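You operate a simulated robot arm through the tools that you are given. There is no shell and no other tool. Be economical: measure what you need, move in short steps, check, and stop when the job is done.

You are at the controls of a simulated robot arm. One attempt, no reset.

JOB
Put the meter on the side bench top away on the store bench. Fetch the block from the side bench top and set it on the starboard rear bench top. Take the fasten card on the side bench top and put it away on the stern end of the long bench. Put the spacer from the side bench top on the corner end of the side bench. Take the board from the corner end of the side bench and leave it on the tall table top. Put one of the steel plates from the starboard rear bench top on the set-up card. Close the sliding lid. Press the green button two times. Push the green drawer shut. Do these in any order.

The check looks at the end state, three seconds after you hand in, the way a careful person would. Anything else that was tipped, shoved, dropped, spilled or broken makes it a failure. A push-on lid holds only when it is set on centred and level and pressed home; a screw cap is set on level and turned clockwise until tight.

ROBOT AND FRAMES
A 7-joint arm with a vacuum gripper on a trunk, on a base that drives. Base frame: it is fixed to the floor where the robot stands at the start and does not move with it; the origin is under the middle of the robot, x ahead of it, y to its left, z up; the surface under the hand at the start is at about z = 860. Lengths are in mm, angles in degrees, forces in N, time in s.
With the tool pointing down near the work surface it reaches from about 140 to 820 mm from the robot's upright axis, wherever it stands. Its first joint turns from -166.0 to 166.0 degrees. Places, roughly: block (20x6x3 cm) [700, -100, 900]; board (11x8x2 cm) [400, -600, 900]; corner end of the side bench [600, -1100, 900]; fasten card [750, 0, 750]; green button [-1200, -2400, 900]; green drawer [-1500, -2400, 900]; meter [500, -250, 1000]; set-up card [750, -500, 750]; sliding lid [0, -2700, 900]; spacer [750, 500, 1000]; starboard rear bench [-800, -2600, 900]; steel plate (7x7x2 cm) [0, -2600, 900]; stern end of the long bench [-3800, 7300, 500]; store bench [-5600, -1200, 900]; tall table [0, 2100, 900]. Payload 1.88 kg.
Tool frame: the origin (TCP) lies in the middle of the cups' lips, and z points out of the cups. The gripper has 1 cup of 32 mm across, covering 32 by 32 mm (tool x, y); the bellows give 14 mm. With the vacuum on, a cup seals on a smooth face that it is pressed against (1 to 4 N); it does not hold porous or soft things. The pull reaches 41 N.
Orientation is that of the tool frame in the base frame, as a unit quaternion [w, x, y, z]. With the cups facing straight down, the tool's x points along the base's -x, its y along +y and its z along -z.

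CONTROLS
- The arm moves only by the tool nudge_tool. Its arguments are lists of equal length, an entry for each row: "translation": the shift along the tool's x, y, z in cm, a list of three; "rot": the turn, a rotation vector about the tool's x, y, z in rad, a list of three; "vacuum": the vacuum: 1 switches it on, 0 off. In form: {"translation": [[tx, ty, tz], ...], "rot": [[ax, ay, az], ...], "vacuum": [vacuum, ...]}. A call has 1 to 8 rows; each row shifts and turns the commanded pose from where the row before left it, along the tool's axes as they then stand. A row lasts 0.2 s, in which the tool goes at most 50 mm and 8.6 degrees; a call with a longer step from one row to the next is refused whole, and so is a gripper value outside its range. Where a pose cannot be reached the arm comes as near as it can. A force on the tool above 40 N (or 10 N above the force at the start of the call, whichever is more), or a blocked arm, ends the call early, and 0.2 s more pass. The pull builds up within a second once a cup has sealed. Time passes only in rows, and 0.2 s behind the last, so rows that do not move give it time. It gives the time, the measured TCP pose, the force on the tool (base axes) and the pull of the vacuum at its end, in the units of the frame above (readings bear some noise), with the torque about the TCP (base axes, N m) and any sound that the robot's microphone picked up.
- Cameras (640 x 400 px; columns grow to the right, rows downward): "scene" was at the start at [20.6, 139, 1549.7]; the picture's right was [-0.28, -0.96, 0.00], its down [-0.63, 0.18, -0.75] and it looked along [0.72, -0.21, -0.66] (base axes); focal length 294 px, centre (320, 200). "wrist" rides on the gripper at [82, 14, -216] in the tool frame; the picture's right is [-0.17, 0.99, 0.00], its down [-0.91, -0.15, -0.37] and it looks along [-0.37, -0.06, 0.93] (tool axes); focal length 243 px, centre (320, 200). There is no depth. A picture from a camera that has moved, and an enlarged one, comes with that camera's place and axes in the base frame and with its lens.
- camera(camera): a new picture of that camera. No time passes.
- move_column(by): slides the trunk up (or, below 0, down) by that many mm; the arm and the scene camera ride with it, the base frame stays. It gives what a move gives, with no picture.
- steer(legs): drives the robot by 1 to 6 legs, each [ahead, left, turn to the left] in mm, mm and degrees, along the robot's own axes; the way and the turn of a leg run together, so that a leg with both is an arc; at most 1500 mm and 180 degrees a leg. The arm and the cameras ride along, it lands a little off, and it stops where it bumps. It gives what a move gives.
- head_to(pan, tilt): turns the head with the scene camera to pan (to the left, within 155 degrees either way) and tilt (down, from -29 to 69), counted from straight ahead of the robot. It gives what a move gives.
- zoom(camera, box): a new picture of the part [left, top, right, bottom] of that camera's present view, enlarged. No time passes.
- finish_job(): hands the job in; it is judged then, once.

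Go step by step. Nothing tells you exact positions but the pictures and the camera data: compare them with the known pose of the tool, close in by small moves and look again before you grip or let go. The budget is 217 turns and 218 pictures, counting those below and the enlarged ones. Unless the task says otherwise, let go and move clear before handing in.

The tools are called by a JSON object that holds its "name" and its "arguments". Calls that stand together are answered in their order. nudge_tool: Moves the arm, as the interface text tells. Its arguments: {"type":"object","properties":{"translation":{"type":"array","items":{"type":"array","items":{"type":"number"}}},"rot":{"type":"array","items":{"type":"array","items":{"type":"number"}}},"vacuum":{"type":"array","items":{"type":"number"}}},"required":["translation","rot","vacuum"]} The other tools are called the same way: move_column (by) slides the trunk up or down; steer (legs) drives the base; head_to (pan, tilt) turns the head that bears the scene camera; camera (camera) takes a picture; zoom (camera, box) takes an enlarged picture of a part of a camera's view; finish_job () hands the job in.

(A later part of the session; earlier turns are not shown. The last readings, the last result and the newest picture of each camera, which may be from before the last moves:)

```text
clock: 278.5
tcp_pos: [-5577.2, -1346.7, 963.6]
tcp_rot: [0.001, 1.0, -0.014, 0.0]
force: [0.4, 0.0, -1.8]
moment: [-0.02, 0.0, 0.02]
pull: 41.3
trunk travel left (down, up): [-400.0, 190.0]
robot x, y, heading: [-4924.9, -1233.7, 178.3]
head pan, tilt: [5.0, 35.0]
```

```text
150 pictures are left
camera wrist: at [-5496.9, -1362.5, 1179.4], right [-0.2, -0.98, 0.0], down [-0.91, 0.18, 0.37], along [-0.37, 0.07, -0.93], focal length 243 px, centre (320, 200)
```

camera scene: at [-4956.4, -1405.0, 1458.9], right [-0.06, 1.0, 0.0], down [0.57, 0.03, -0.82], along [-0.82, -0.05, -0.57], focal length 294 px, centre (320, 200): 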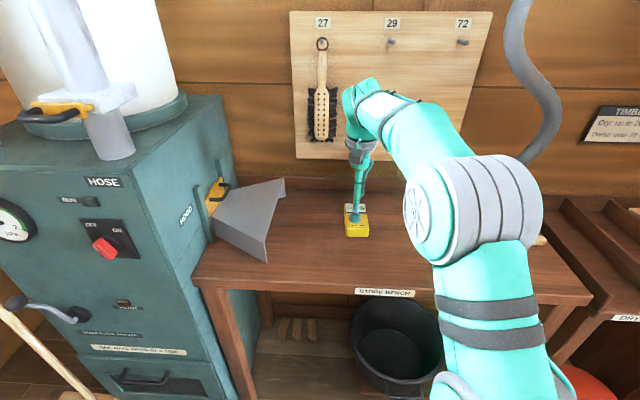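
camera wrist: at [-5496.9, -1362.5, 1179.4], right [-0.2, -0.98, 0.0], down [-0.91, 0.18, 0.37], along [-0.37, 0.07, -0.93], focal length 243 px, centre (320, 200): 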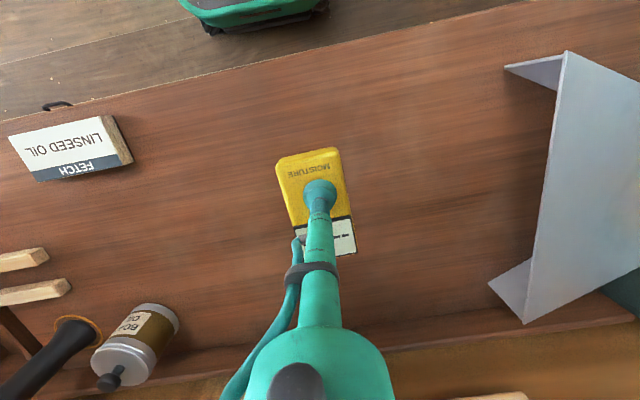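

{"name": "nudge_tool", "arguments": {"translation": [[0, 0, 4.5], [0, 0, 3], [0, 0, 0.7], [0, 0, 0.6], [0, 0, 0.5]], "rot": [[0, 0, 0], [0, 0, 0], [0, 0, 0], [0, 0, 0], [0, 0, 0]], "vacuum": [1, 1, 1, 1, 1]}}

{"name": "zoom", "arguments": {"camera": "scene", "box": [280, 160, 440, 280]}}

```text
clock: 279.8
tcp_pos: [-5579.3, -1348.5, 877.4]
tcp_rot: [0.001, 1.0, -0.014, -0.007]
force: [1.1, 0.5, 8.1]
moment: [0.07, -0.1, -0.12]
pull: 40.7
trunk travel left (down, up): [-400.0, 190.0]
robot x, y, heading: [-4924.5, -1234.1, 178.2]
head pan, tilt: [5.0, 35.0]
stopped in row 5: the force on the tool passed its limit at 42 N (the readings are from after the stop); the commanded pose is now the measured one
```

```text
3.33 times, centred on (360, 220) of scene
camera zoom: at [-4955.7, -1405.0, 1458.4], right [-0.06, 1.0, 0.0], down [0.57, 0.03, -0.82], along [-0.82, -0.05, -0.57], focal length 981 px, centre (187, 133)
```

zoom: 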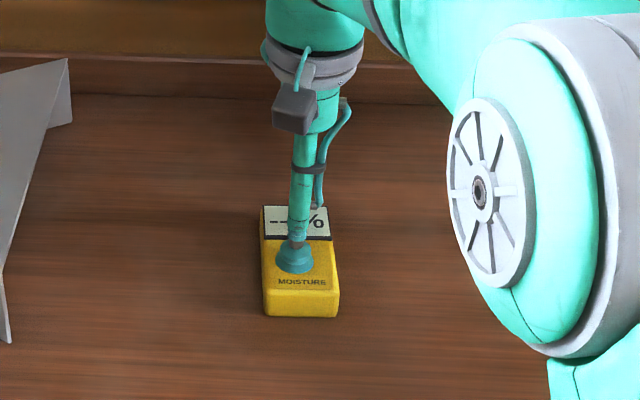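

Contact with the bench. Release and rise.

{"name": "nudge_tool", "arguments": {"translation": [[0, 0, -0.2], [0, 0, 0], [0, 0, 0], [0, 0, 0], [0, 0, -3], [0, 0, -4.5], [0, 0, -4.5], [0, 0, -4.5]], "rot": [[0, 0, 0], [0, 0, 0], [0, 0, 0], [0, 0, 0], [0, 0, 0], [0, 0, 0], [0, 0, 0], [0, 0, 0]], "vacuum": [0, 0, 0, 0, 0, 0, 0, 0]}}

{"name": "camera", "arguments": {"camera": "wrist"}}

```text
clock: 281.6
tcp_pos: [-5578.8, -1345.0, 1040.6]
tcp_rot: [0.002, 1.0, -0.014, -0.005]
force: [-0.6, -0.2, -0.4]
moment: [0.01, -0.04, -0.01]
pull: 0.0
trunk travel left (down, up): [-400.0, 190.0]
robot x, y, heading: [-4923.8, -1228.9, 178.3]
head pan, tilt: [5.0, 35.0]
```

```text
148 pictures are left
camera wrist: at [-5495.5, -1360.4, 1256.2], right [-0.19, -0.98, 0.0], down [-0.91, 0.18, 0.38], along [-0.38, 0.07, -0.92], focal length 243 px, centre (320, 200)
```

wrist: 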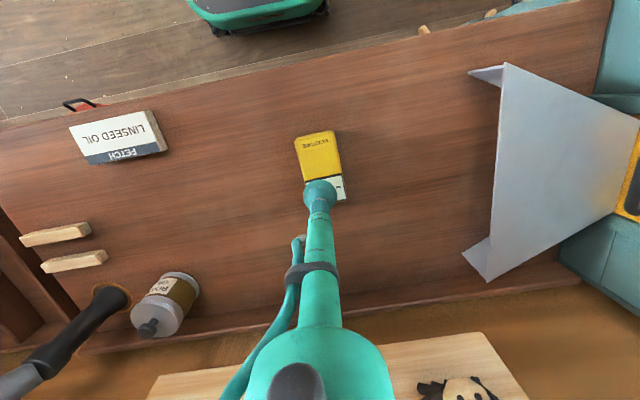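

Meter stored. Retract and return to the side bench for the block.

{"name": "nudge_tool", "arguments": {"translation": [[4, 0, -1.5], [4, 0, -1.5], [4, 0, -1.5], [4, 0, -1.5], [4, 0, -1.5], [4, 0, -1.5]], "rot": [[0, 0, 0], [0, 0, 0], [0, 0, 0], [0, 0, 0], [0, 0, 0], [0, 0, 0]], "vacuum": [0, 0, 0, 0, 0, 0]}}

{"name": "steer", "arguments": {"legs": [[0, -1450, 0], [-1450, 0, 0], [0, 0, -176]]}}

{"name": "head_to", "arguments": {"pan": 0, "tilt": 20}}

{"name": "camera", "arguments": {"camera": "scene"}}

```text
clock: 283.0
tcp_pos: [-5336.2, -1356.2, 1130.3]
tcp_rot: [0.0, 1.0, -0.014, -0.005]
force: [0.7, 0.0, 0.3]
moment: [0.01, -0.03, 0.0]
pull: 0.1
trunk travel left (down, up): [-400.0, 190.0]
robot x, y, heading: [-4922.1, -1231.8, 178.2]
head pan, tilt: [5.0, 35.0]
```

```text
clock: 304.0
tcp_pos: [-3072.5, 389.6, 1130.7]
tcp_rot: [0.005, -0.051, 0.999, 0.002]
force: [0.8, 0.0, 0.6]
moment: [-0.01, -0.03, -0.01]
pull: 0.0
trunk travel left (down, up): [-400.0, 190.0]
robot x, y, heading: [-3467.9, 213.1, 5.7]
head pan, tilt: [5.0, 35.0]
```

```text
clock: 304.8
tcp_pos: [-3072.8, 389.3, 1129.5]
tcp_rot: [0.006, -0.05, 0.999, 0.002]
force: [-0.1, 0.3, -0.2]
moment: [-0.02, 0.02, -0.02]
pull: 0.1
trunk travel left (down, up): [-400.0, 190.0]
robot x, y, heading: [-3466.4, 213.6, 5.8]
head pan, tilt: [0.0, 20.0]
```

```text
147 pictures are left
camera scene: at [-3451.2, 380.8, 1482.7], right [0.1, -0.99, 0.0], down [-0.34, -0.03, -0.94], along [0.93, 0.09, -0.34], focal length 294 px, centre (320, 200)
```

scene: 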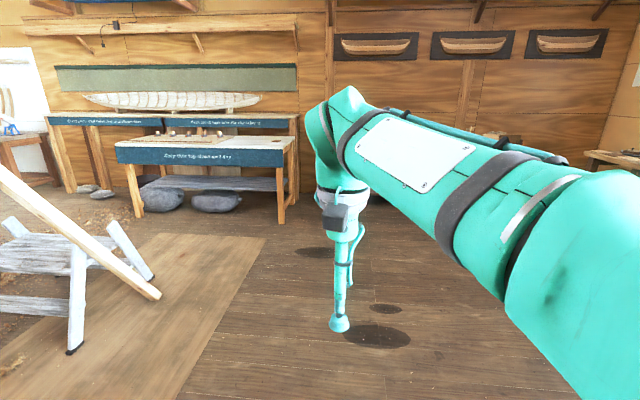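

{"name": "steer", "arguments": {"legs": [[0, 0, -6], [1480, 0, 0], [1480, -100, 0], [440, -130, 0]]}}

{"name": "camera", "arguments": {"camera": "wrist"}}

```text
clock: 322.0
tcp_pos: [343.3, 39.7, 1129.3]
tcp_rot: [0.004, 0.024, 1.0, 0.001]
force: [0.0, 0.6, 0.7]
moment: [0.01, -0.02, -0.03]
pull: 0.1
trunk travel left (down, up): [-400.0, 190.0]
robot x, y, heading: [-72.7, -70.5, -2.8]
head pan, tilt: [0.0, 20.0]
```

```text
146 pictures are left
camera wrist: at [258.9, 56.3, 1345.2], right [0.21, 0.98, 0.0], down [0.9, -0.2, 0.38], along [0.38, -0.08, -0.92], focal length 243 px, centre (320, 200)
```

wrist: 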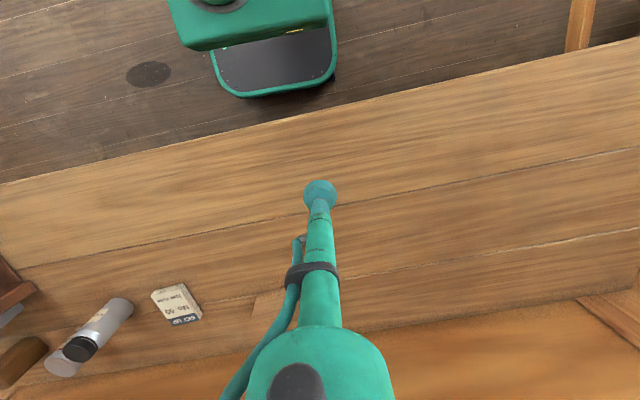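

{"name": "steer", "arguments": {"legs": [[60, -60, 2.8]]}}

{"name": "nudge_tool", "arguments": {"translation": [[-4.2, -1, 0], [-4.2, -1, 0], [-4.2, -1, 0], [-4.2, -1, 0], [-4.2, -1, 0]], "rot": [[0, 0, 0], [0, 0, 0], [0, 0, 0], [0, 0, 0], [0, 0, 0]], "vacuum": [0, 0, 0, 0, 0]}}

{"name": "camera", "arguments": {"camera": "wrist"}}

```text
clock: 323.1
tcp_pos: [396.1, -1.0, 1130.1]
tcp_rot: [0.005, -0.001, 1.0, 0.001]
force: [0.4, 0.4, -0.4]
moment: [-0.02, 0.0, 0.02]
pull: 0.1
trunk travel left (down, up): [-400.0, 190.0]
robot x, y, heading: [-12.4, -133.6, 0.1]
head pan, tilt: [0.0, 20.0]
```

```text
clock: 324.3
tcp_pos: [606.1, -45.6, 1132.4]
tcp_rot: [0.005, -0.001, 1.0, 0.001]
force: [0.1, 0.7, 0.4]
moment: [0.01, -0.04, 0.01]
pull: 0.0
trunk travel left (down, up): [-400.0, 190.0]
robot x, y, heading: [-13.1, -137.4, -0.0]
head pan, tilt: [0.0, 20.0]
```

```text
145 pictures are left
camera wrist: at [520.8, -32.5, 1348.3], right [0.16, 0.99, 0.0], down [0.91, -0.15, 0.38], along [0.38, -0.06, -0.92], focal length 243 px, centre (320, 200)
```

wrist: 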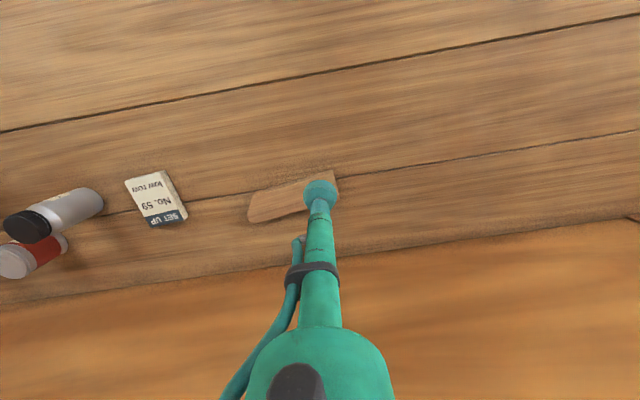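

{"name": "nudge_tool", "arguments": {"translation": [[-4.45, -3.5, 0], [-4.45, -3.5, 0], [0, 0, 4.5], [0, 0, 4.5], [0, 0, 4.5]], "rot": [[0, 0.01, 0], [0, 0, 0], [0, 0, 0], [0, 0, 0], [0, 0, 0]], "vacuum": [0, 0, 0, 0, 0]}}

{"name": "camera", "arguments": {"camera": "wrist"}}

```text
refused: row 1 steps farther than a row can; nothing moved
```

```text
144 pictures are left
camera wrist: at [520.8, -32.5, 1348.3], right [0.16, 0.99, 0.0], down [0.91, -0.15, 0.38], along [0.38, -0.06, -0.92], focal length 243 px, centre (320, 200)
```

wrist: 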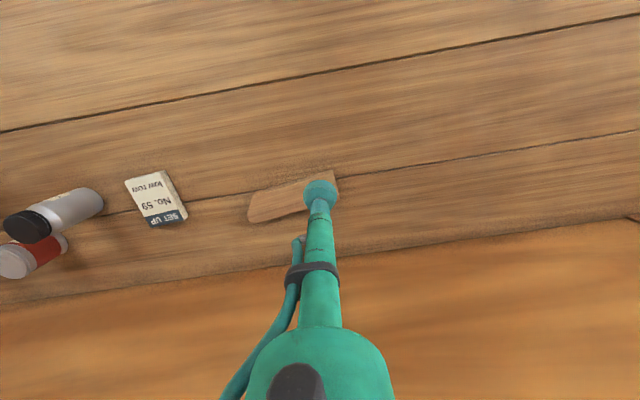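

{"name": "nudge_tool", "arguments": {"translation": [[-3, -2.35, 0], [-3, -2.35, 0], [-2.9, -2.3, 0], [0, 0, 4.5], [0, 0, 4.5], [0, 0, 4.5]], "rot": [[0, 0.01, 0], [0, 0, 0], [0, 0, 0], [0, 0, 0], [0, 0, 0], [0, 0, 0]], "vacuum": [0, 0, 0, 0, 0, 0]}}

{"name": "camera", "arguments": {"camera": "wrist"}}

```text
clock: 325.7
tcp_pos: [665.1, -104.1, 988.0]
tcp_rot: [0.001, 0.0, 1.0, 0.002]
force: [0.2, 1.0, -0.4]
moment: [0.0, -0.05, 0.03]
pull: 0.1
out of reach, approached as far as the arm can: row 2, 3
trunk travel left (down, up): [-400.0, 190.0]
robot x, y, heading: [-15.5, -133.0, 0.2]
head pan, tilt: [0.0, 20.0]
```

```text
143 pictures are left
camera wrist: at [583.0, -90.3, 1204.9], right [0.16, 0.99, 0.0], down [0.91, -0.15, 0.38], along [0.37, -0.06, -0.93], focal length 243 px, centre (320, 200)
```

wrist: 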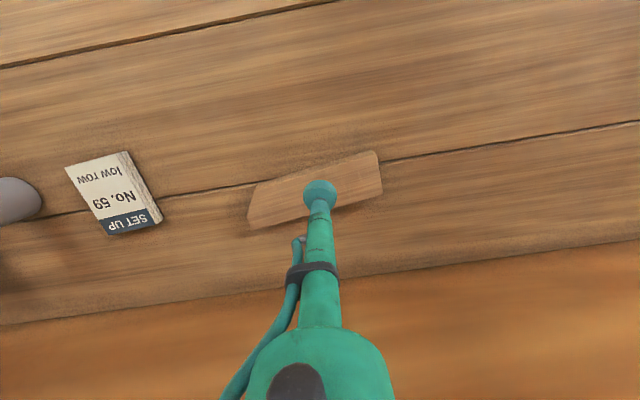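

{"name": "nudge_tool", "arguments": {"translation": [[-2.7, -1.2, 2], [0, 0, 4], [0, 0, 2.2], [0, 0, 0.7], [0, 0, 0.5], [0, 0, 0.4], [0, 0, 0], [0, 0, 0]], "rot": [[0, 0, 0], [0, 0, 0], [0, 0, 0], [0, 0, 0], [0, 0, 0], [0, 0, 0], [0, 0, 0], [0, 0, 0]], "vacuum": [1, 1, 1, 1, 1, 1, 1, 1]}}

```text
clock: 327.5
tcp_pos: [694.1, -118.3, 890.4]
tcp_rot: [0.001, -0.001, 1.0, 0.002]
force: [0.7, 1.1, -1.2]
moment: [-0.01, 0.03, -0.01]
pull: 40.8
trunk travel left (down, up): [-400.0, 190.0]
robot x, y, heading: [-11.4, -136.7, -0.1]
head pan, tilt: [0.0, 20.0]
```

Block sealed. Lift, retract, drive to the starboard rear bench.

{"name": "nudge_tool", "arguments": {"translation": [[0, 0, -1], [0, 0, -4], [1, 0, -4.5], [3, 0, -3.5], [4, 0, -3], [4, 0, -3], [4, 0, -3], [4, 0, -3]], "rot": [[0, 0, 0], [0, 0, 0], [0, 0, 0], [0, 0, 0], [0, 0, 0], [0, 0, 0], [0, 0, 0], [0, 0, 0]], "vacuum": [1, 1, 1, 1, 1, 1, 1, 1]}}

{"name": "steer", "arguments": {"legs": [[-600, 0, 0], [0, 0, -90], [1200, 0, 0]]}}

{"name": "head_to", "arguments": {"pan": 0, "tilt": 25}}

{"name": "camera", "arguments": {"camera": "scene"}}

{"name": "camera", "arguments": {"camera": "wrist"}}

```text
clock: 329.3
tcp_pos: [496.2, -121.0, 1138.5]
tcp_rot: [-0.001, -0.001, 1.0, 0.002]
force: [-0.3, 0.6, -2.9]
moment: [0.01, 0.04, 0.02]
pull: 40.9
trunk travel left (down, up): [-400.0, 190.0]
robot x, y, heading: [-15.5, -135.3, 0.0]
head pan, tilt: [0.0, 20.0]
```

```text
clock: 342.2
tcp_pos: [-543.6, -1854.7, 1139.3]
tcp_rot: [0.001, 0.689, 0.725, 0.002]
force: [0.0, 0.2, -2.0]
moment: [0.06, 0.01, 0.01]
pull: 40.9
trunk travel left (down, up): [-400.0, 190.0]
robot x, y, heading: [-578.5, -1346.2, -86.9]
head pan, tilt: [0.0, 20.0]
```

```text
clock: 342.9
tcp_pos: [-542.6, -1853.8, 1138.0]
tcp_rot: [0.001, 0.689, 0.725, 0.001]
force: [0.4, -0.4, -2.6]
moment: [0.05, -0.01, 0.02]
pull: 40.5
trunk travel left (down, up): [-400.0, 190.0]
robot x, y, heading: [-582.4, -1345.2, -87.3]
head pan, tilt: [0.0, 25.0]
```

```text
142 pictures are left
camera scene: at [-416.3, -1370.4, 1474.7], right [-1.0, -0.05, 0.0], down [-0.02, 0.42, -0.91], along [0.04, -0.91, -0.42], focal length 294 px, centre (320, 200)
```

scene: 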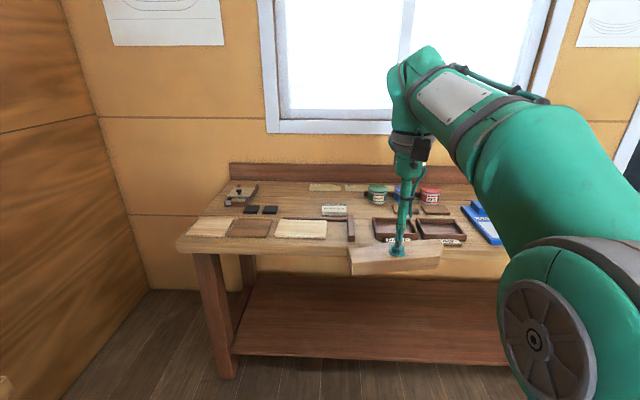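

```text
141 pictures are left
camera wrist: at [-534.7, -1771.9, 1354.3], right [0.99, -0.12, 0.0], down [-0.11, -0.92, 0.37], along [-0.04, -0.37, -0.93], focal length 243 px, centre (320, 200)
```

wrist: 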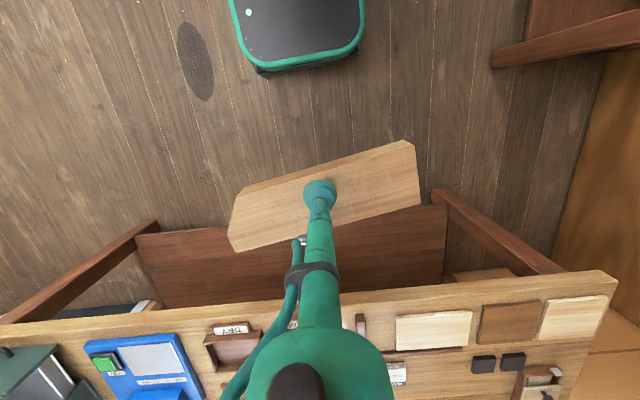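

{"name": "zoom", "arguments": {"camera": "scene", "box": [170, 160, 370, 285]}}

{"name": "zoom", "arguments": {"camera": "scene", "box": [340, 160, 540, 285]}}

```text
3.20 times, centred on (270, 222) of scene
camera zoom: at [-416.3, -1370.4, 1474.7], right [-1.0, -0.05, 0.0], down [-0.02, 0.42, -0.91], along [0.04, -0.91, -0.42], focal length 941 px, centre (480, 128)
```

zoom: 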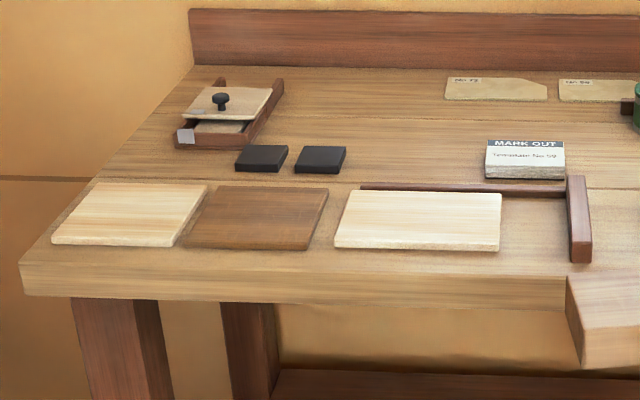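

```text
3.20 times, centred on (440, 222) of scene
camera zoom: at [-416.3, -1370.4, 1474.7], right [-1.0, -0.05, 0.0], down [-0.02, 0.42, -0.91], along [0.04, -0.91, -0.42], focal length 941 px, centre (-64, 128)
```

zoom: 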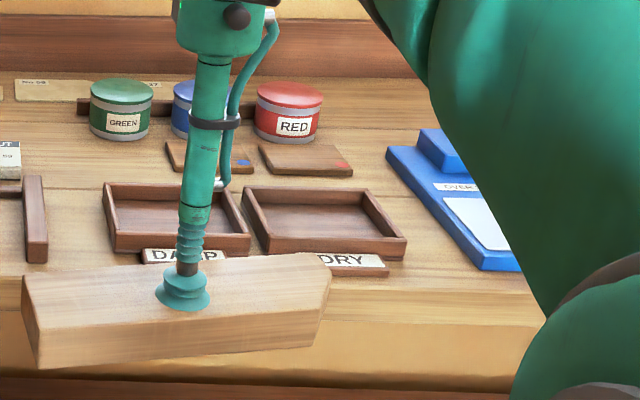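

{"name": "steer", "arguments": {"legs": [[580, 330, -2.7]]}}

{"name": "head_to", "arguments": {"pan": -5, "tilt": 40}}

{"name": "camera", "arguments": {"camera": "scene"}}

{"name": "camera", "arguments": {"camera": "wrist"}}

```text
clock: 346.5
tcp_pos: [-226.4, -2416.1, 1139.0]
tcp_rot: [0.001, 0.705, 0.709, 0.001]
force: [-1.1, 0.6, -3.0]
moment: [0.04, -0.02, -0.03]
pull: 41.0
trunk travel left (down, up): [-400.0, 190.0]
robot x, y, heading: [-238.8, -1905.3, -89.9]
head pan, tilt: [0.0, 25.0]
```

```text
clock: 347.3
tcp_pos: [-227.2, -2415.7, 1138.2]
tcp_rot: [0.001, 0.705, 0.709, 0.001]
force: [0.7, -0.4, -3.7]
moment: [0.03, 0.01, -0.01]
pull: 40.8
trunk travel left (down, up): [-400.0, 190.0]
robot x, y, heading: [-239.6, -1903.0, -89.7]
head pan, tilt: [-5.0, 40.0]
```

```text
138 pictures are left
camera scene: at [-84.8, -1931.1, 1451.4], right [-1.0, 0.08, 0.0], down [0.05, 0.64, -0.77], along [-0.06, -0.76, -0.64], focal length 294 px, centre (320, 200)
```

scene: 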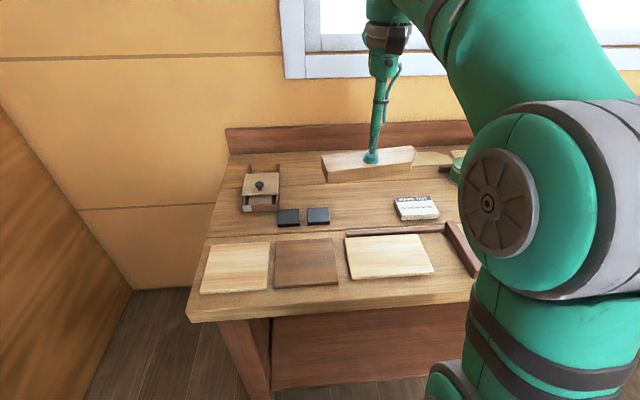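

```text
137 pictures are left
camera wrist: at [-214.1, -2334.2, 1354.3], right [0.99, -0.16, 0.0], down [-0.15, -0.92, 0.37], along [-0.06, -0.37, -0.93], focal length 243 px, centre (320, 200)
```

wrist: 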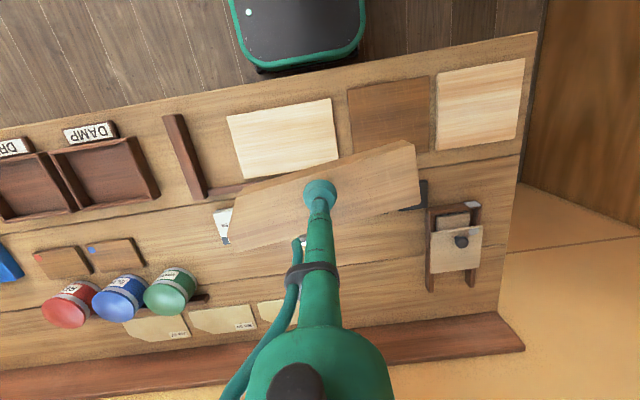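

Free area behind the plates, about (-205, -2700), between the lidded box and the mark-out card. Move in and look before lowering.

{"name": "steer", "arguments": {"legs": [[60, 0, 0]]}}

{"name": "nudge_tool", "arguments": {"translation": [[0, 0, 4.5], [0, 0, 4.5], [-3.7, 0.4, 2], [-3.7, 0.4, 1], [-3.7, 0.4, 1], [-3.7, 0.4, 1], [-3.7, 0.4, 0], [-3.7, 0.4, 0]], "rot": [[0, 0, 0], [0, 0, 0], [0, 0, 0], [0, 0, 0], [0, 0, 0], [0, 0, 0], [0, 0, 0], [0, 0, 0]], "vacuum": [1, 1, 1, 1, 1, 1, 1, 1]}}

{"name": "camera", "arguments": {"camera": "scene"}}

{"name": "camera", "arguments": {"camera": "wrist"}}

```text
clock: 348.3
tcp_pos: [-225.6, -2474.0, 1138.6]
tcp_rot: [0.001, 0.705, 0.71, 0.001]
force: [-0.7, 0.5, -2.7]
moment: [0.01, 0.02, 0.03]
pull: 40.6
trunk travel left (down, up): [-400.0, 190.0]
robot x, y, heading: [-240.0, -1965.7, -89.7]
head pan, tilt: [-5.0, 40.0]
```

```text
clock: 350.1
tcp_pos: [-200.5, -2699.1, 994.3]
tcp_rot: [0.0, 0.705, 0.709, 0.003]
force: [0.2, -0.2, -2.9]
moment: [0.13, 0.01, -0.03]
pull: 40.7
trunk travel left (down, up): [-400.0, 190.0]
robot x, y, heading: [-242.2, -1963.9, -90.0]
head pan, tilt: [-5.0, 40.0]
```

```text
136 pictures are left
camera scene: at [-84.4, -1991.3, 1451.2], right [-1.0, 0.08, 0.0], down [0.05, 0.64, -0.77], along [-0.06, -0.76, -0.64], focal length 294 px, centre (320, 200)
```

scene: 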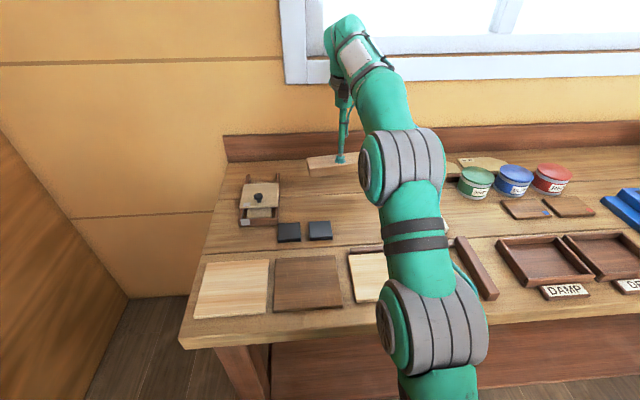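

```text
135 pictures are left
camera wrist: at [-188.6, -2617.5, 1211.8], right [0.99, -0.16, 0.0], down [-0.15, -0.92, 0.37], along [-0.06, -0.36, -0.93], focal length 243 px, centre (320, 200)
```

wrist: 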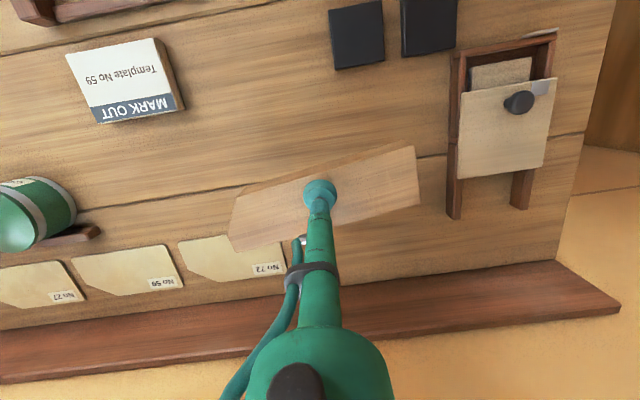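

{"name": "nudge_tool", "arguments": {"translation": [[-0.0, 0.8, 4.5], [1.0, 0, 3], [0, 0, 1], [0, 0, 0.6], [0, 0, 0.5]], "rot": [[0, 0, 0], [0, 0, 0], [0, 0, 0], [0, 0, 0], [0, 0, 0]], "vacuum": [1, 1, 1, 1, 1]}}

{"name": "camera", "arguments": {"camera": "wrist"}}

```text
clock: 351.3
tcp_pos: [-189.9, -2688.9, 902.5]
tcp_rot: [0.001, 0.705, 0.71, 0.0]
force: [-0.8, 0.6, -2.1]
moment: [0.01, -0.02, 0.05]
pull: 40.7
trunk travel left (down, up): [-400.0, 190.0]
robot x, y, heading: [-240.1, -1963.8, -89.7]
head pan, tilt: [-5.0, 40.0]
```

```text
134 pictures are left
camera wrist: at [-178.5, -2605.5, 1118.5], right [0.99, -0.16, 0.0], down [-0.15, -0.92, 0.37], along [-0.06, -0.37, -0.93], focal length 243 px, centre (320, 200)
```

wrist: 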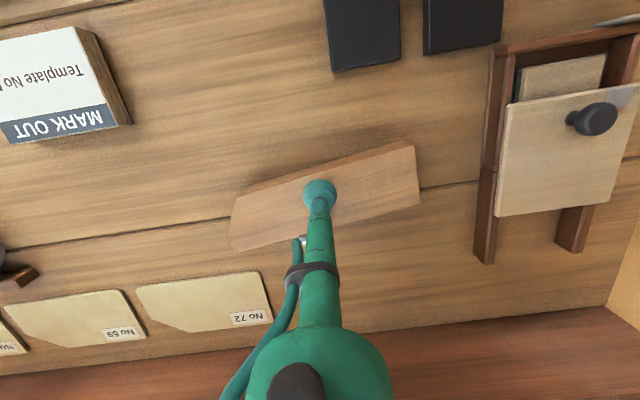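

{"name": "nudge_tool", "arguments": {"translation": [[0, 0, 0.4], [0, 0, 0.4], [0, 0, 0.3], [0, 0, 0.3]], "rot": [[0, 0, 0], [0, 0, 0], [0, 0, 0], [0, 0, 0]], "vacuum": [1, 1, 1, 1]}}

```text
clock: 352.3
tcp_pos: [-189.9, -2687.2, 890.3]
tcp_rot: [0.004, 0.705, 0.709, 0.0]
force: [2.9, -2.3, 8.3]
moment: [0.04, 0.06, -0.05]
pull: 40.5
trunk travel left (down, up): [-400.0, 190.0]
robot x, y, heading: [-239.6, -1965.0, -90.0]
head pan, tilt: [-5.0, 40.0]
```

{"name": "nudge_tool", "arguments": {"translation": [[0, 0, 0], [0, 0, 0], [0, 0, 0], [0, 0, -0.5], [0, 0, -3], [0, 0, -4.5], [0, 0, -4.5]], "rot": [[0, 0, 0], [0, 0, 0], [0, 0, 0], [0, 0, 0], [0, 0, 0], [0, 0, 0], [0, 0, 0]], "vacuum": [0, 0, 0, 0, 0, 0, 0]}}

{"name": "zoom", "arguments": {"camera": "scene", "box": [220, 140, 380, 260]}}

{"name": "zoom", "arguments": {"camera": "wrist", "box": [320, 0, 640, 240]}}

```text
clock: 353.9
tcp_pos: [-188.6, -2686.9, 1012.6]
tcp_rot: [0.0, 0.705, 0.709, 0.002]
force: [0.7, 0.1, -0.3]
moment: [0.01, 0.0, -0.02]
pull: 0.0
trunk travel left (down, up): [-400.0, 190.0]
robot x, y, heading: [-242.0, -1963.6, -89.6]
head pan, tilt: [-5.0, 40.0]
```

```text
3.33 times, centred on (300, 200) of scene
camera zoom: at [-84.5, -1989.9, 1451.3], right [-1.0, 0.08, 0.0], down [0.05, 0.64, -0.77], along [-0.06, -0.76, -0.64], focal length 981 px, centre (387, 200)
```

zoom: 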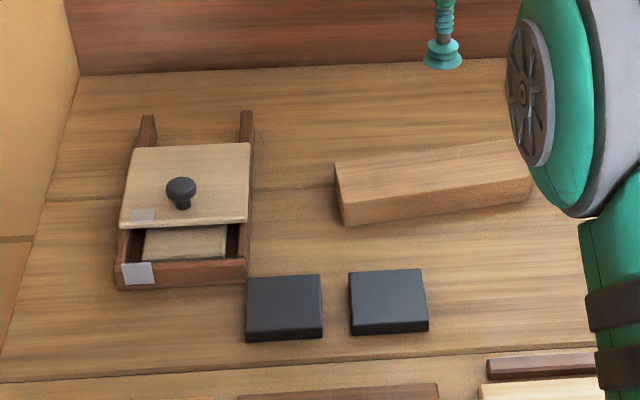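

```text
1.67 times, centred on (480, 120) of wrist
camera zoom: at [-176.3, -2604.5, 1228.9], right [0.99, -0.16, 0.0], down [-0.15, -0.92, 0.37], along [-0.06, -0.37, -0.93], focal length 404 px, centre (53, 333)
```

zoom: 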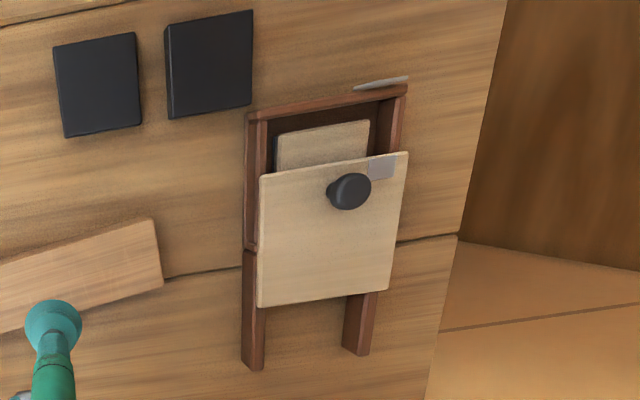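

Block placed. The lid is slid ~45 mm back from the box's front wall; I'll seal on it behind the knob and drag it toward the front. Shift the robot left first.

{"name": "steer", "arguments": {"legs": [[0, 140, 0]]}}

{"name": "nudge_tool", "arguments": {"translation": [[-1.0, 4.3, 0], [-1.3, 4.4, 0]], "rot": [[0, 0, 0], [0, 0, 0]], "vacuum": [0, 0]}}

{"name": "camera", "arguments": {"camera": "wrist"}}

{"name": "zoom", "arguments": {"camera": "scene", "box": [260, 120, 420, 240]}}

```text
clock: 355.2
tcp_pos: [-44.7, -2685.6, 1013.2]
tcp_rot: [0.001, 0.705, 0.709, 0.002]
force: [-0.4, -0.5, 0.0]
moment: [-0.01, 0.0, 0.04]
pull: 0.1
trunk travel left (down, up): [-400.0, 190.0]
robot x, y, heading: [-98.9, -1962.2, -89.6]
head pan, tilt: [-5.0, 40.0]
```

```text
clock: 355.8
tcp_pos: [47.6, -2707.6, 1006.1]
tcp_rot: [-0.003, 0.705, 0.709, 0.004]
force: [-0.2, -2.9, -3.7]
moment: [0.38, 0.06, -0.01]
pull: 0.1
out of reach, approached as far as the arm can: row 2
trunk travel left (down, up): [-400.0, 190.0]
robot x, y, heading: [-99.3, -1960.3, -89.6]
head pan, tilt: [-5.0, 40.0]
```

```text
131 pictures are left
camera wrist: at [59.9, -2627.8, 1222.3], right [0.99, -0.16, 0.0], down [-0.15, -0.92, 0.36], along [-0.06, -0.36, -0.93], focal length 243 px, centre (320, 200)
```

wrist: 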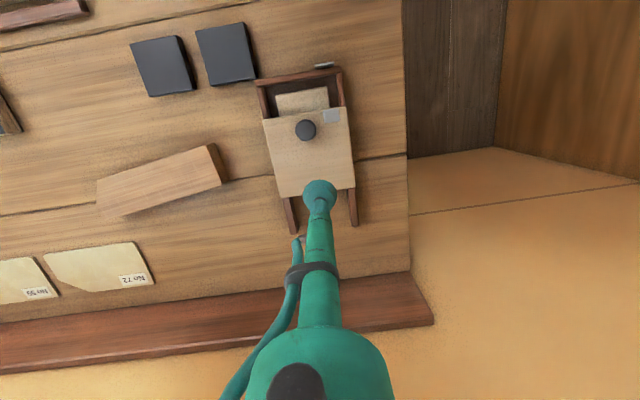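

```text
3.33 times, centred on (340, 180) of scene
camera zoom: at [58.3, -1992.7, 1450.9], right [-1.0, 0.08, 0.0], down [0.05, 0.64, -0.76], along [-0.06, -0.76, -0.65], focal length 981 px, centre (253, 267)
```

zoom: 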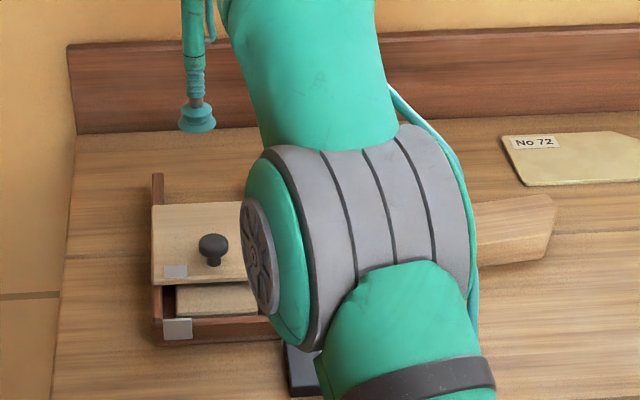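

{"name": "move_column", "arguments": {"by": 100}}

{"name": "nudge_tool", "arguments": {"translation": [[0.2, -0.7, 4.5], [0, 0, 4.5], [0, 0, 4], [0, 0, 3]], "rot": [[0, 0, 0], [0, 0, 0], [0, 0, 0], [0, 0, 0]], "vacuum": [0, 0, 0, 0]}}

{"name": "camera", "arguments": {"camera": "wrist"}}

```text
clock: 357.1
tcp_pos: [46.7, -2705.6, 1112.7]
tcp_rot: [0.001, 0.705, 0.709, 0.001]
force: [-0.7, -0.1, 0.1]
moment: [0.0, -0.01, 0.01]
pull: 0.0
trunk travel left (down, up): [-500.0, 90.0]
robot x, y, heading: [-97.0, -1962.7, -89.9]
head pan, tilt: [-5.0, 40.0]
```

```text
clock: 358.1
tcp_pos: [43.9, -2703.2, 955.6]
tcp_rot: [0.001, 0.705, 0.709, 0.001]
force: [-0.3, -0.2, -0.5]
moment: [0.03, 0.01, 0.02]
pull: 0.0
trunk travel left (down, up): [-500.0, 90.0]
robot x, y, heading: [-101.7, -1965.7, -89.6]
head pan, tilt: [-5.0, 40.0]
```

```text
129 pictures are left
camera wrist: at [55.9, -2621.6, 1171.4], right [0.99, -0.16, 0.0], down [-0.15, -0.91, 0.38], along [-0.06, -0.37, -0.93], focal length 243 px, centre (320, 200)
```

wrist: 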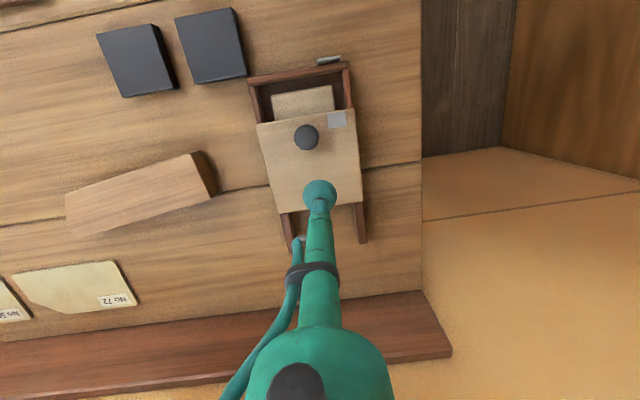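

{"name": "nudge_tool", "arguments": {"translation": [[0, -0.3, 3.5], [0, 0, 1.3], [0, 0, 0.5], [0, 0, 0.4], [0, 0, 0.4], [0, 0, 0.3], [0, 0, 0], [0, 0, 0]], "rot": [[0, 0, 0], [0, 0, 0], [0, 0, 0], [0, 0, 0], [0, 0, 0], [0, 0, 0], [0, 0, 0], [0, 0, 0]], "vacuum": [1, 1, 1, 1, 1, 1, 1, 1]}}

```text
clock: 359.9
tcp_pos: [37.9, -2704.2, 891.8]
tcp_rot: [0.004, 0.705, 0.709, 0.0]
force: [4.0, -0.2, 29.3]
moment: [0.14, 0.15, -0.05]
pull: 40.7
trunk travel left (down, up): [-500.0, 90.0]
robot x, y, heading: [-101.5, -1963.3, -89.7]
head pan, tilt: [-5.0, 40.0]
```

Sealed on the lid. Ease the pressure and drag it forward in small steps.

{"name": "nudge_tool", "arguments": {"translation": [[0, 0, -0.3], [0.8, 0, 0], [0.8, 0, 0], [0.8, 0, 0], [0.8, 0, 0], [0, 0, 0]], "rot": [[0, 0, 0], [0, 0, 0], [0, 0, 0], [0, 0, 0], [0, 0, 0], [0, 0, 0]], "vacuum": [1, 1, 1, 1, 1, 1]}}

{"name": "camera", "arguments": {"camera": "wrist"}}

{"name": "zoom", "arguments": {"camera": "scene", "box": [260, 120, 420, 240]}}

```text
clock: 361.3
tcp_pos: [38.2, -2670.4, 890.1]
tcp_rot: [-0.001, 0.705, 0.71, 0.001]
force: [2.5, 0.5, 2.4]
moment: [-0.11, 0.07, 0.05]
pull: 40.6
trunk travel left (down, up): [-500.0, 90.0]
robot x, y, heading: [-99.4, -1961.9, -89.7]
head pan, tilt: [-5.0, 40.0]
```

```text
128 pictures are left
camera wrist: at [49.6, -2588.5, 1106.2], right [0.99, -0.16, 0.0], down [-0.15, -0.92, 0.37], along [-0.06, -0.37, -0.93], focal length 243 px, centre (320, 200)
```

wrist: 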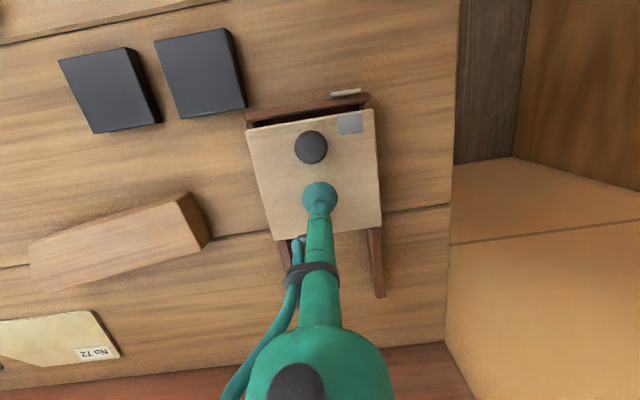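

```text
3.33 times, centred on (340, 180) of scene
camera zoom: at [57.7, -1988.5, 1551.2], right [-1.0, 0.08, 0.0], down [0.05, 0.64, -0.77], along [-0.06, -0.76, -0.64], focal length 981 px, centre (253, 267)
```

zoom: 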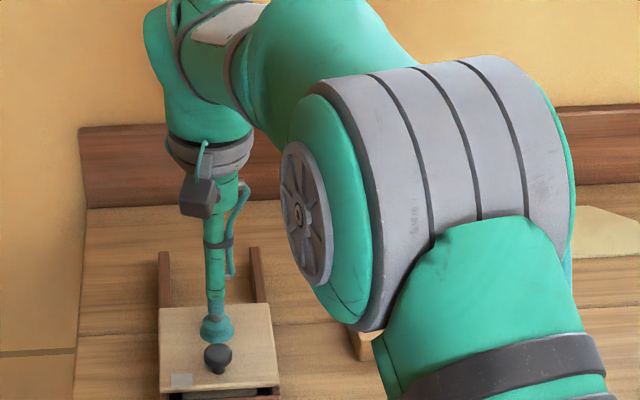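

The lid slides well; about 15 mm remains. Continue until it stops.

{"name": "nudge_tool", "arguments": {"translation": [[0.5, 0, 0], [0.5, 0, 0], [0.5, 0, 0], [0, 0, 0]], "rot": [[0, 0, 0], [0, 0, 0], [0, 0, 0], [0, 0, 0]], "vacuum": [1, 1, 1, 1]}}

{"name": "zoom", "arguments": {"camera": "wrist", "box": [200, 60, 440, 240]}}

```text
clock: 362.3
tcp_pos: [37.2, -2657.0, 891.3]
tcp_rot: [0.002, 0.705, 0.71, 0.001]
force: [4.2, -5.7, -6.5]
moment: [-0.01, 0.09, -0.1]
pull: 40.0
trunk travel left (down, up): [-500.0, 90.0]
robot x, y, heading: [-98.1, -1962.5, -89.5]
head pan, tilt: [-5.0, 40.0]
```

```text
2.22 times, centred on (320, 150) of wrist
camera zoom: at [49.4, -2574.5, 1107.0], right [0.99, -0.16, 0.0], down [-0.15, -0.92, 0.37], along [-0.06, -0.37, -0.93], focal length 539 px, centre (320, 311)
```

zoom: 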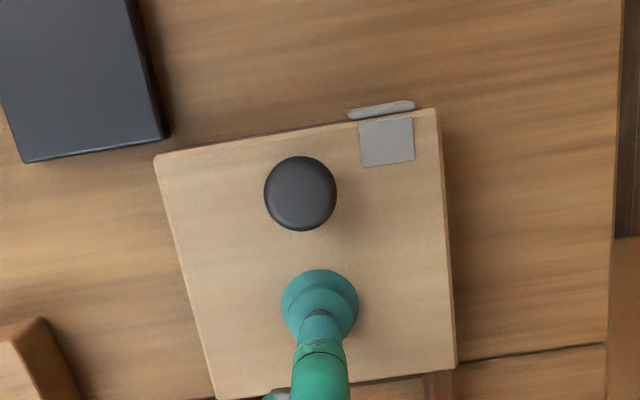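

{"name": "nudge_tool", "arguments": {"translation": [[0.4, 0, 0], [0.4, 0, 0], [0, 0, 0]], "rot": [[0, 0, 0], [0, 0, 0], [0, 0, 0]], "vacuum": [1, 1, 1]}}

{"name": "zoom", "arguments": {"camera": "wrist", "box": [200, 60, 440, 240]}}

```text
clock: 363.1
tcp_pos: [35.8, -2651.4, 890.6]
tcp_rot: [0.003, 0.704, 0.71, 0.0]
force: [2.7, -20.0, -0.3]
moment: [0.15, 0.06, 0.05]
pull: 40.7
trunk travel left (down, up): [-500.0, 90.0]
robot x, y, heading: [-99.8, -1967.2, -89.6]
head pan, tilt: [-5.0, 40.0]
```

```text
2.22 times, centred on (320, 150) of wrist
camera zoom: at [47.8, -2567.5, 1107.5], right [0.99, -0.16, 0.0], down [-0.15, -0.91, 0.38], along [-0.06, -0.37, -0.93], focal length 539 px, centre (320, 311)
```

zoom: 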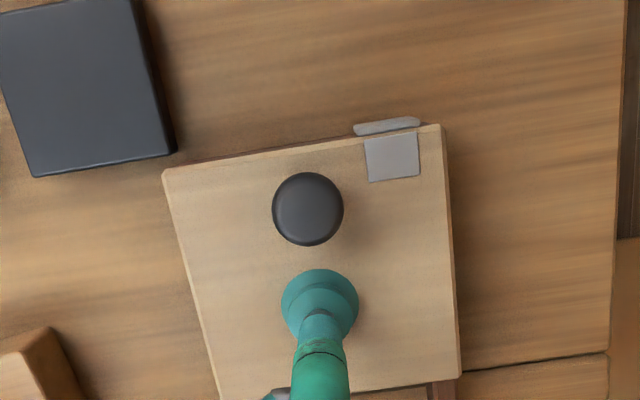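

The lid is against its stop (20 N). Release and rise.

{"name": "nudge_tool", "arguments": {"translation": [[0, 0, 0], [0, 0, 0], [0, 0, 0], [0, 0, -0.5], [0, 0, -3], [0, 0, -4.5], [0, 0, -4.5]], "rot": [[0, 0, 0], [0, 0, 0], [0, 0, 0], [0, 0, 0], [0, 0, 0], [0, 0, 0], [0, 0, 0]], "vacuum": [0, 0, 0, 0, 0, 0, 0]}}

{"name": "camera", "arguments": {"camera": "wrist"}}

{"name": "zoom", "arguments": {"camera": "scene", "box": [260, 140, 420, 260]}}

```text
clock: 364.7
tcp_pos: [35.9, -2646.6, 1014.5]
tcp_rot: [0.0, 0.704, 0.71, 0.001]
force: [-0.6, -0.6, 0.8]
moment: [0.0, 0.04, 0.02]
pull: 0.1
trunk travel left (down, up): [-500.0, 90.0]
robot x, y, heading: [-97.5, -1964.0, -89.6]
head pan, tilt: [-5.0, 40.0]
```

```text
124 pictures are left
camera wrist: at [47.3, -2564.7, 1230.6], right [0.99, -0.16, 0.0], down [-0.15, -0.92, 0.37], along [-0.06, -0.37, -0.93], focal length 243 px, centre (320, 200)
```

wrist: 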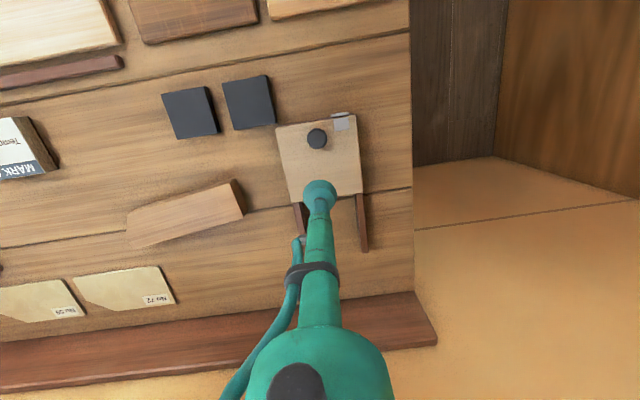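

```text
3.33 times, centred on (340, 200) of scene
camera zoom: at [57.6, -1988.8, 1551.3], right [-1.0, 0.08, 0.0], down [0.05, 0.64, -0.77], along [-0.06, -0.76, -0.64], focal length 981 px, centre (253, 200)
```

zoom: 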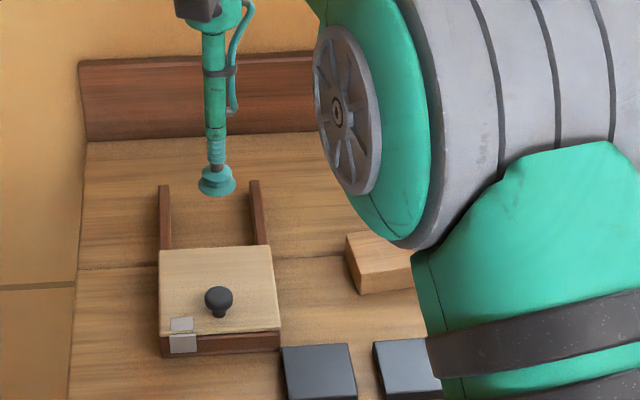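

Lid closed, tape marks aligned. Now raise, retract and move toward the button and drawer.

{"name": "nudge_tool", "arguments": {"translation": [[4, 0, -3], [4, 0, -3], [4, 0, -3], [4, 0, -3], [4, 0, 0]], "rot": [[0, 0, 0], [0, 0, 0], [0, 0, 0], [0, 0, 0], [0, 0, 0]], "vacuum": [0, 0, 0, 0, 0]}}

{"name": "steer", "arguments": {"legs": [[-100, -1000, 0]]}}

{"name": "head_to", "arguments": {"pan": 0, "tilt": 38}}

{"name": "camera", "arguments": {"camera": "scene"}}

{"name": "camera", "arguments": {"camera": "wrist"}}

```text
clock: 365.9
tcp_pos: [35.6, -2448.3, 1139.0]
tcp_rot: [0.002, 0.705, 0.71, 0.001]
force: [0.7, -0.7, 0.8]
moment: [0.04, -0.03, 0.01]
pull: 0.1
trunk travel left (down, up): [-500.0, 90.0]
robot x, y, heading: [-100.4, -1964.7, -89.9]
head pan, tilt: [-5.0, 40.0]
```

```text
clock: 371.3
tcp_pos: [-970.9, -2370.2, 1136.8]
tcp_rot: [0.001, 0.69, 0.723, 0.002]
force: [0.3, -0.3, -0.1]
moment: [0.01, 0.0, 0.01]
pull: 0.1
trunk travel left (down, up): [-500.0, 90.0]
robot x, y, heading: [-1125.4, -1889.9, -87.4]
head pan, tilt: [-5.0, 40.0]
```

```text
clock: 371.9
tcp_pos: [-971.5, -2368.2, 1138.1]
tcp_rot: [0.001, 0.69, 0.724, 0.001]
force: [-0.7, 0.8, 0.4]
moment: [0.01, -0.02, 0.01]
pull: 0.1
trunk travel left (down, up): [-500.0, 90.0]
robot x, y, heading: [-1126.8, -1891.5, -87.6]
head pan, tilt: [0.0, 38.0]
```

```text
122 pictures are left
camera scene: at [-960.9, -1910.1, 1554.3], right [-1.0, -0.05, 0.0], down [-0.03, 0.62, -0.79], along [0.04, -0.79, -0.62], focal length 294 px, centre (320, 200)
```

scene: 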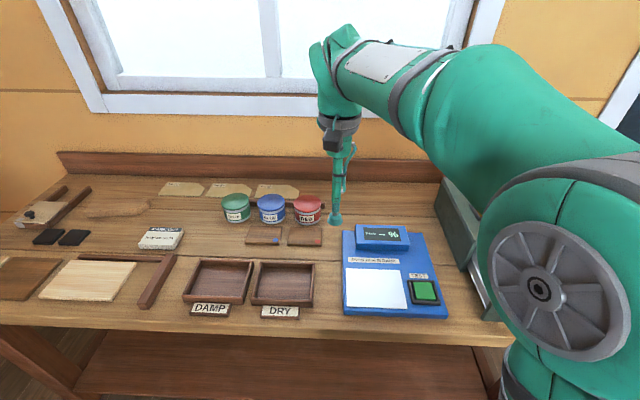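

```text
121 pictures are left
camera wrist: at [-962.8, -2287.3, 1354.2], right [0.99, -0.12, 0.0], down [-0.11, -0.92, 0.37], along [-0.04, -0.37, -0.93], focal length 243 px, centre (320, 200)
```

wrist: 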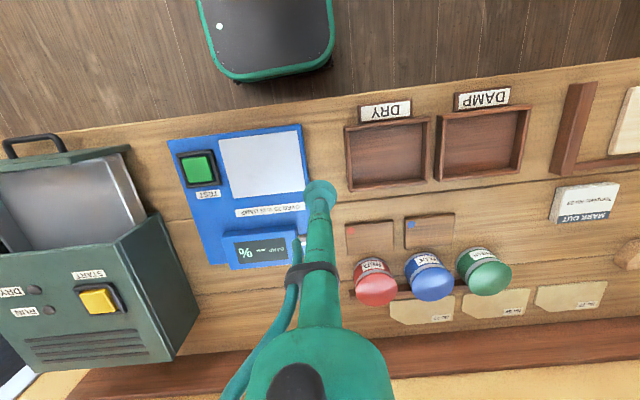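

The tester's green button is at ≈(-1209, -2380, 895); the green drawer belongs to the green box further right. Shift right to put the tool above the button.

{"name": "steer", "arguments": {"legs": [[0, -218, -2.4]]}}

{"name": "nudge_tool", "arguments": {"translation": [[0, 0, 4.5], [0, 0, 4.5], [0, 0, 4.5]], "rot": [[0, 0, 0], [0, 0, 0], [0, 0, 0]], "vacuum": [0, 0, 0]}}

{"name": "camera", "arguments": {"camera": "wrist"}}

{"name": "camera", "arguments": {"camera": "scene"}}

```text
clock: 373.6
tcp_pos: [-1196.7, -2380.4, 1137.6]
tcp_rot: [0.001, 0.704, 0.71, 0.002]
force: [0.1, -0.5, 0.0]
moment: [-0.03, 0.01, 0.02]
pull: 0.0
trunk travel left (down, up): [-500.0, 90.0]
robot x, y, heading: [-1331.1, -1896.4, -89.6]
head pan, tilt: [0.0, 38.0]
```

```text
clock: 374.4
tcp_pos: [-1200.1, -2381.7, 1006.0]
tcp_rot: [0.001, 0.704, 0.711, 0.001]
force: [0.9, -0.1, 1.2]
moment: [0.03, 0.0, -0.03]
pull: 0.0
trunk travel left (down, up): [-500.0, 90.0]
robot x, y, heading: [-1333.0, -1897.2, -89.4]
head pan, tilt: [0.0, 38.0]
```

```text
120 pictures are left
camera wrist: at [-1188.4, -2300.0, 1221.5], right [0.99, -0.16, 0.0], down [-0.15, -0.92, 0.37], along [-0.06, -0.37, -0.93], focal length 243 px, centre (320, 200)
```

wrist: 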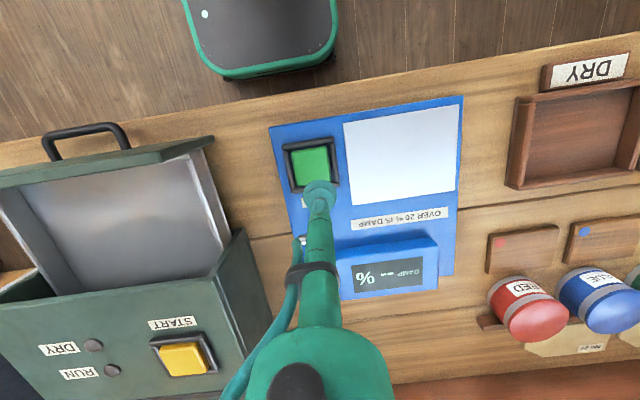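

```text
119 pictures are left
camera scene: at [-1169.3, -1922.1, 1554.4], right [-1.0, -0.01, 0.0], down [0.0, 0.62, -0.79], along [0.01, -0.79, -0.62], focal length 294 px, centre (320, 200)
```

scene: 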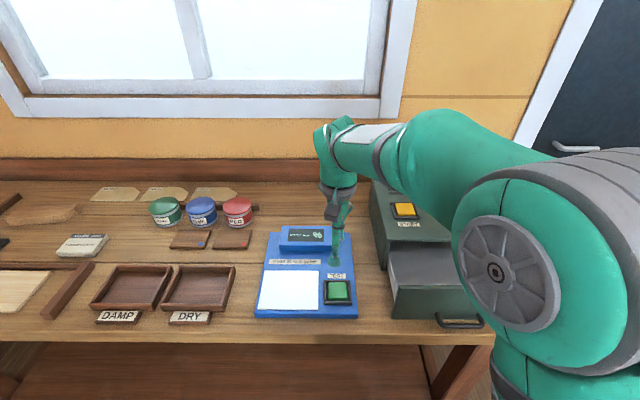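

{"name": "nudge_tool", "arguments": {"translation": [[-0.3, -1.1, 4.5], [0, 0, 4], [0, 0, 0.8]], "rot": [[0, 0, 0], [0, 0, 0], [0, 0, 0]], "vacuum": [0, 0, 0]}}

{"name": "zoom", "arguments": {"camera": "scene", "box": [250, 220, 410, 320]}}

{"name": "zoom", "arguments": {"camera": "wrist", "box": [240, 100, 400, 220]}}

```text
clock: 375.1
tcp_pos: [-1210.1, -2383.8, 911.2]
tcp_rot: [0.002, 0.704, 0.71, 0.002]
force: [0.6, -0.5, -1.3]
moment: [-0.01, 0.01, 0.02]
pull: 0.0
trunk travel left (down, up): [-500.0, 90.0]
robot x, y, heading: [-1333.5, -1896.4, -89.4]
head pan, tilt: [0.0, 38.0]
```

```text
4.00 times, centred on (330, 270) of scene
camera zoom: at [-1169.2, -1922.3, 1554.3], right [-1.0, -0.01, 0.0], down [0.0, 0.62, -0.79], along [0.01, -0.79, -0.62], focal length 1177 px, centre (280, -80)
```

zoom: 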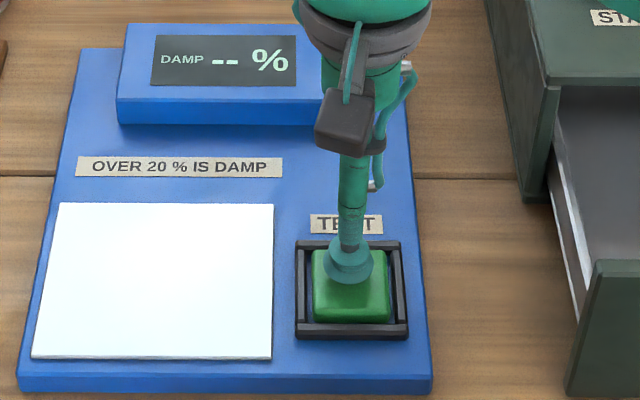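

```text
3.33 times, centred on (320, 160) of wrist
camera zoom: at [-1197.9, -2302.2, 1126.1], right [0.99, -0.16, 0.0], down [-0.15, -0.92, 0.37], along [-0.06, -0.37, -0.93], focal length 809 px, centre (320, 333)
```

zoom: 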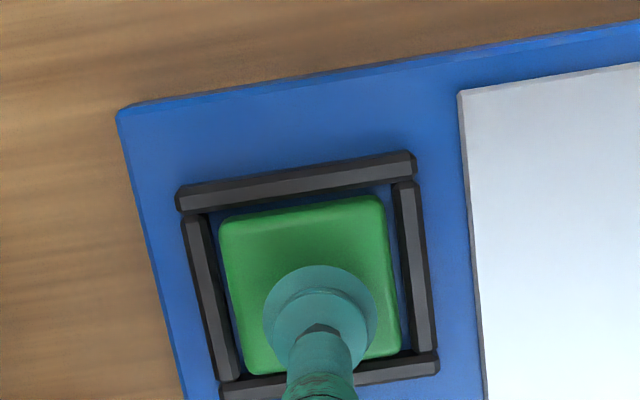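

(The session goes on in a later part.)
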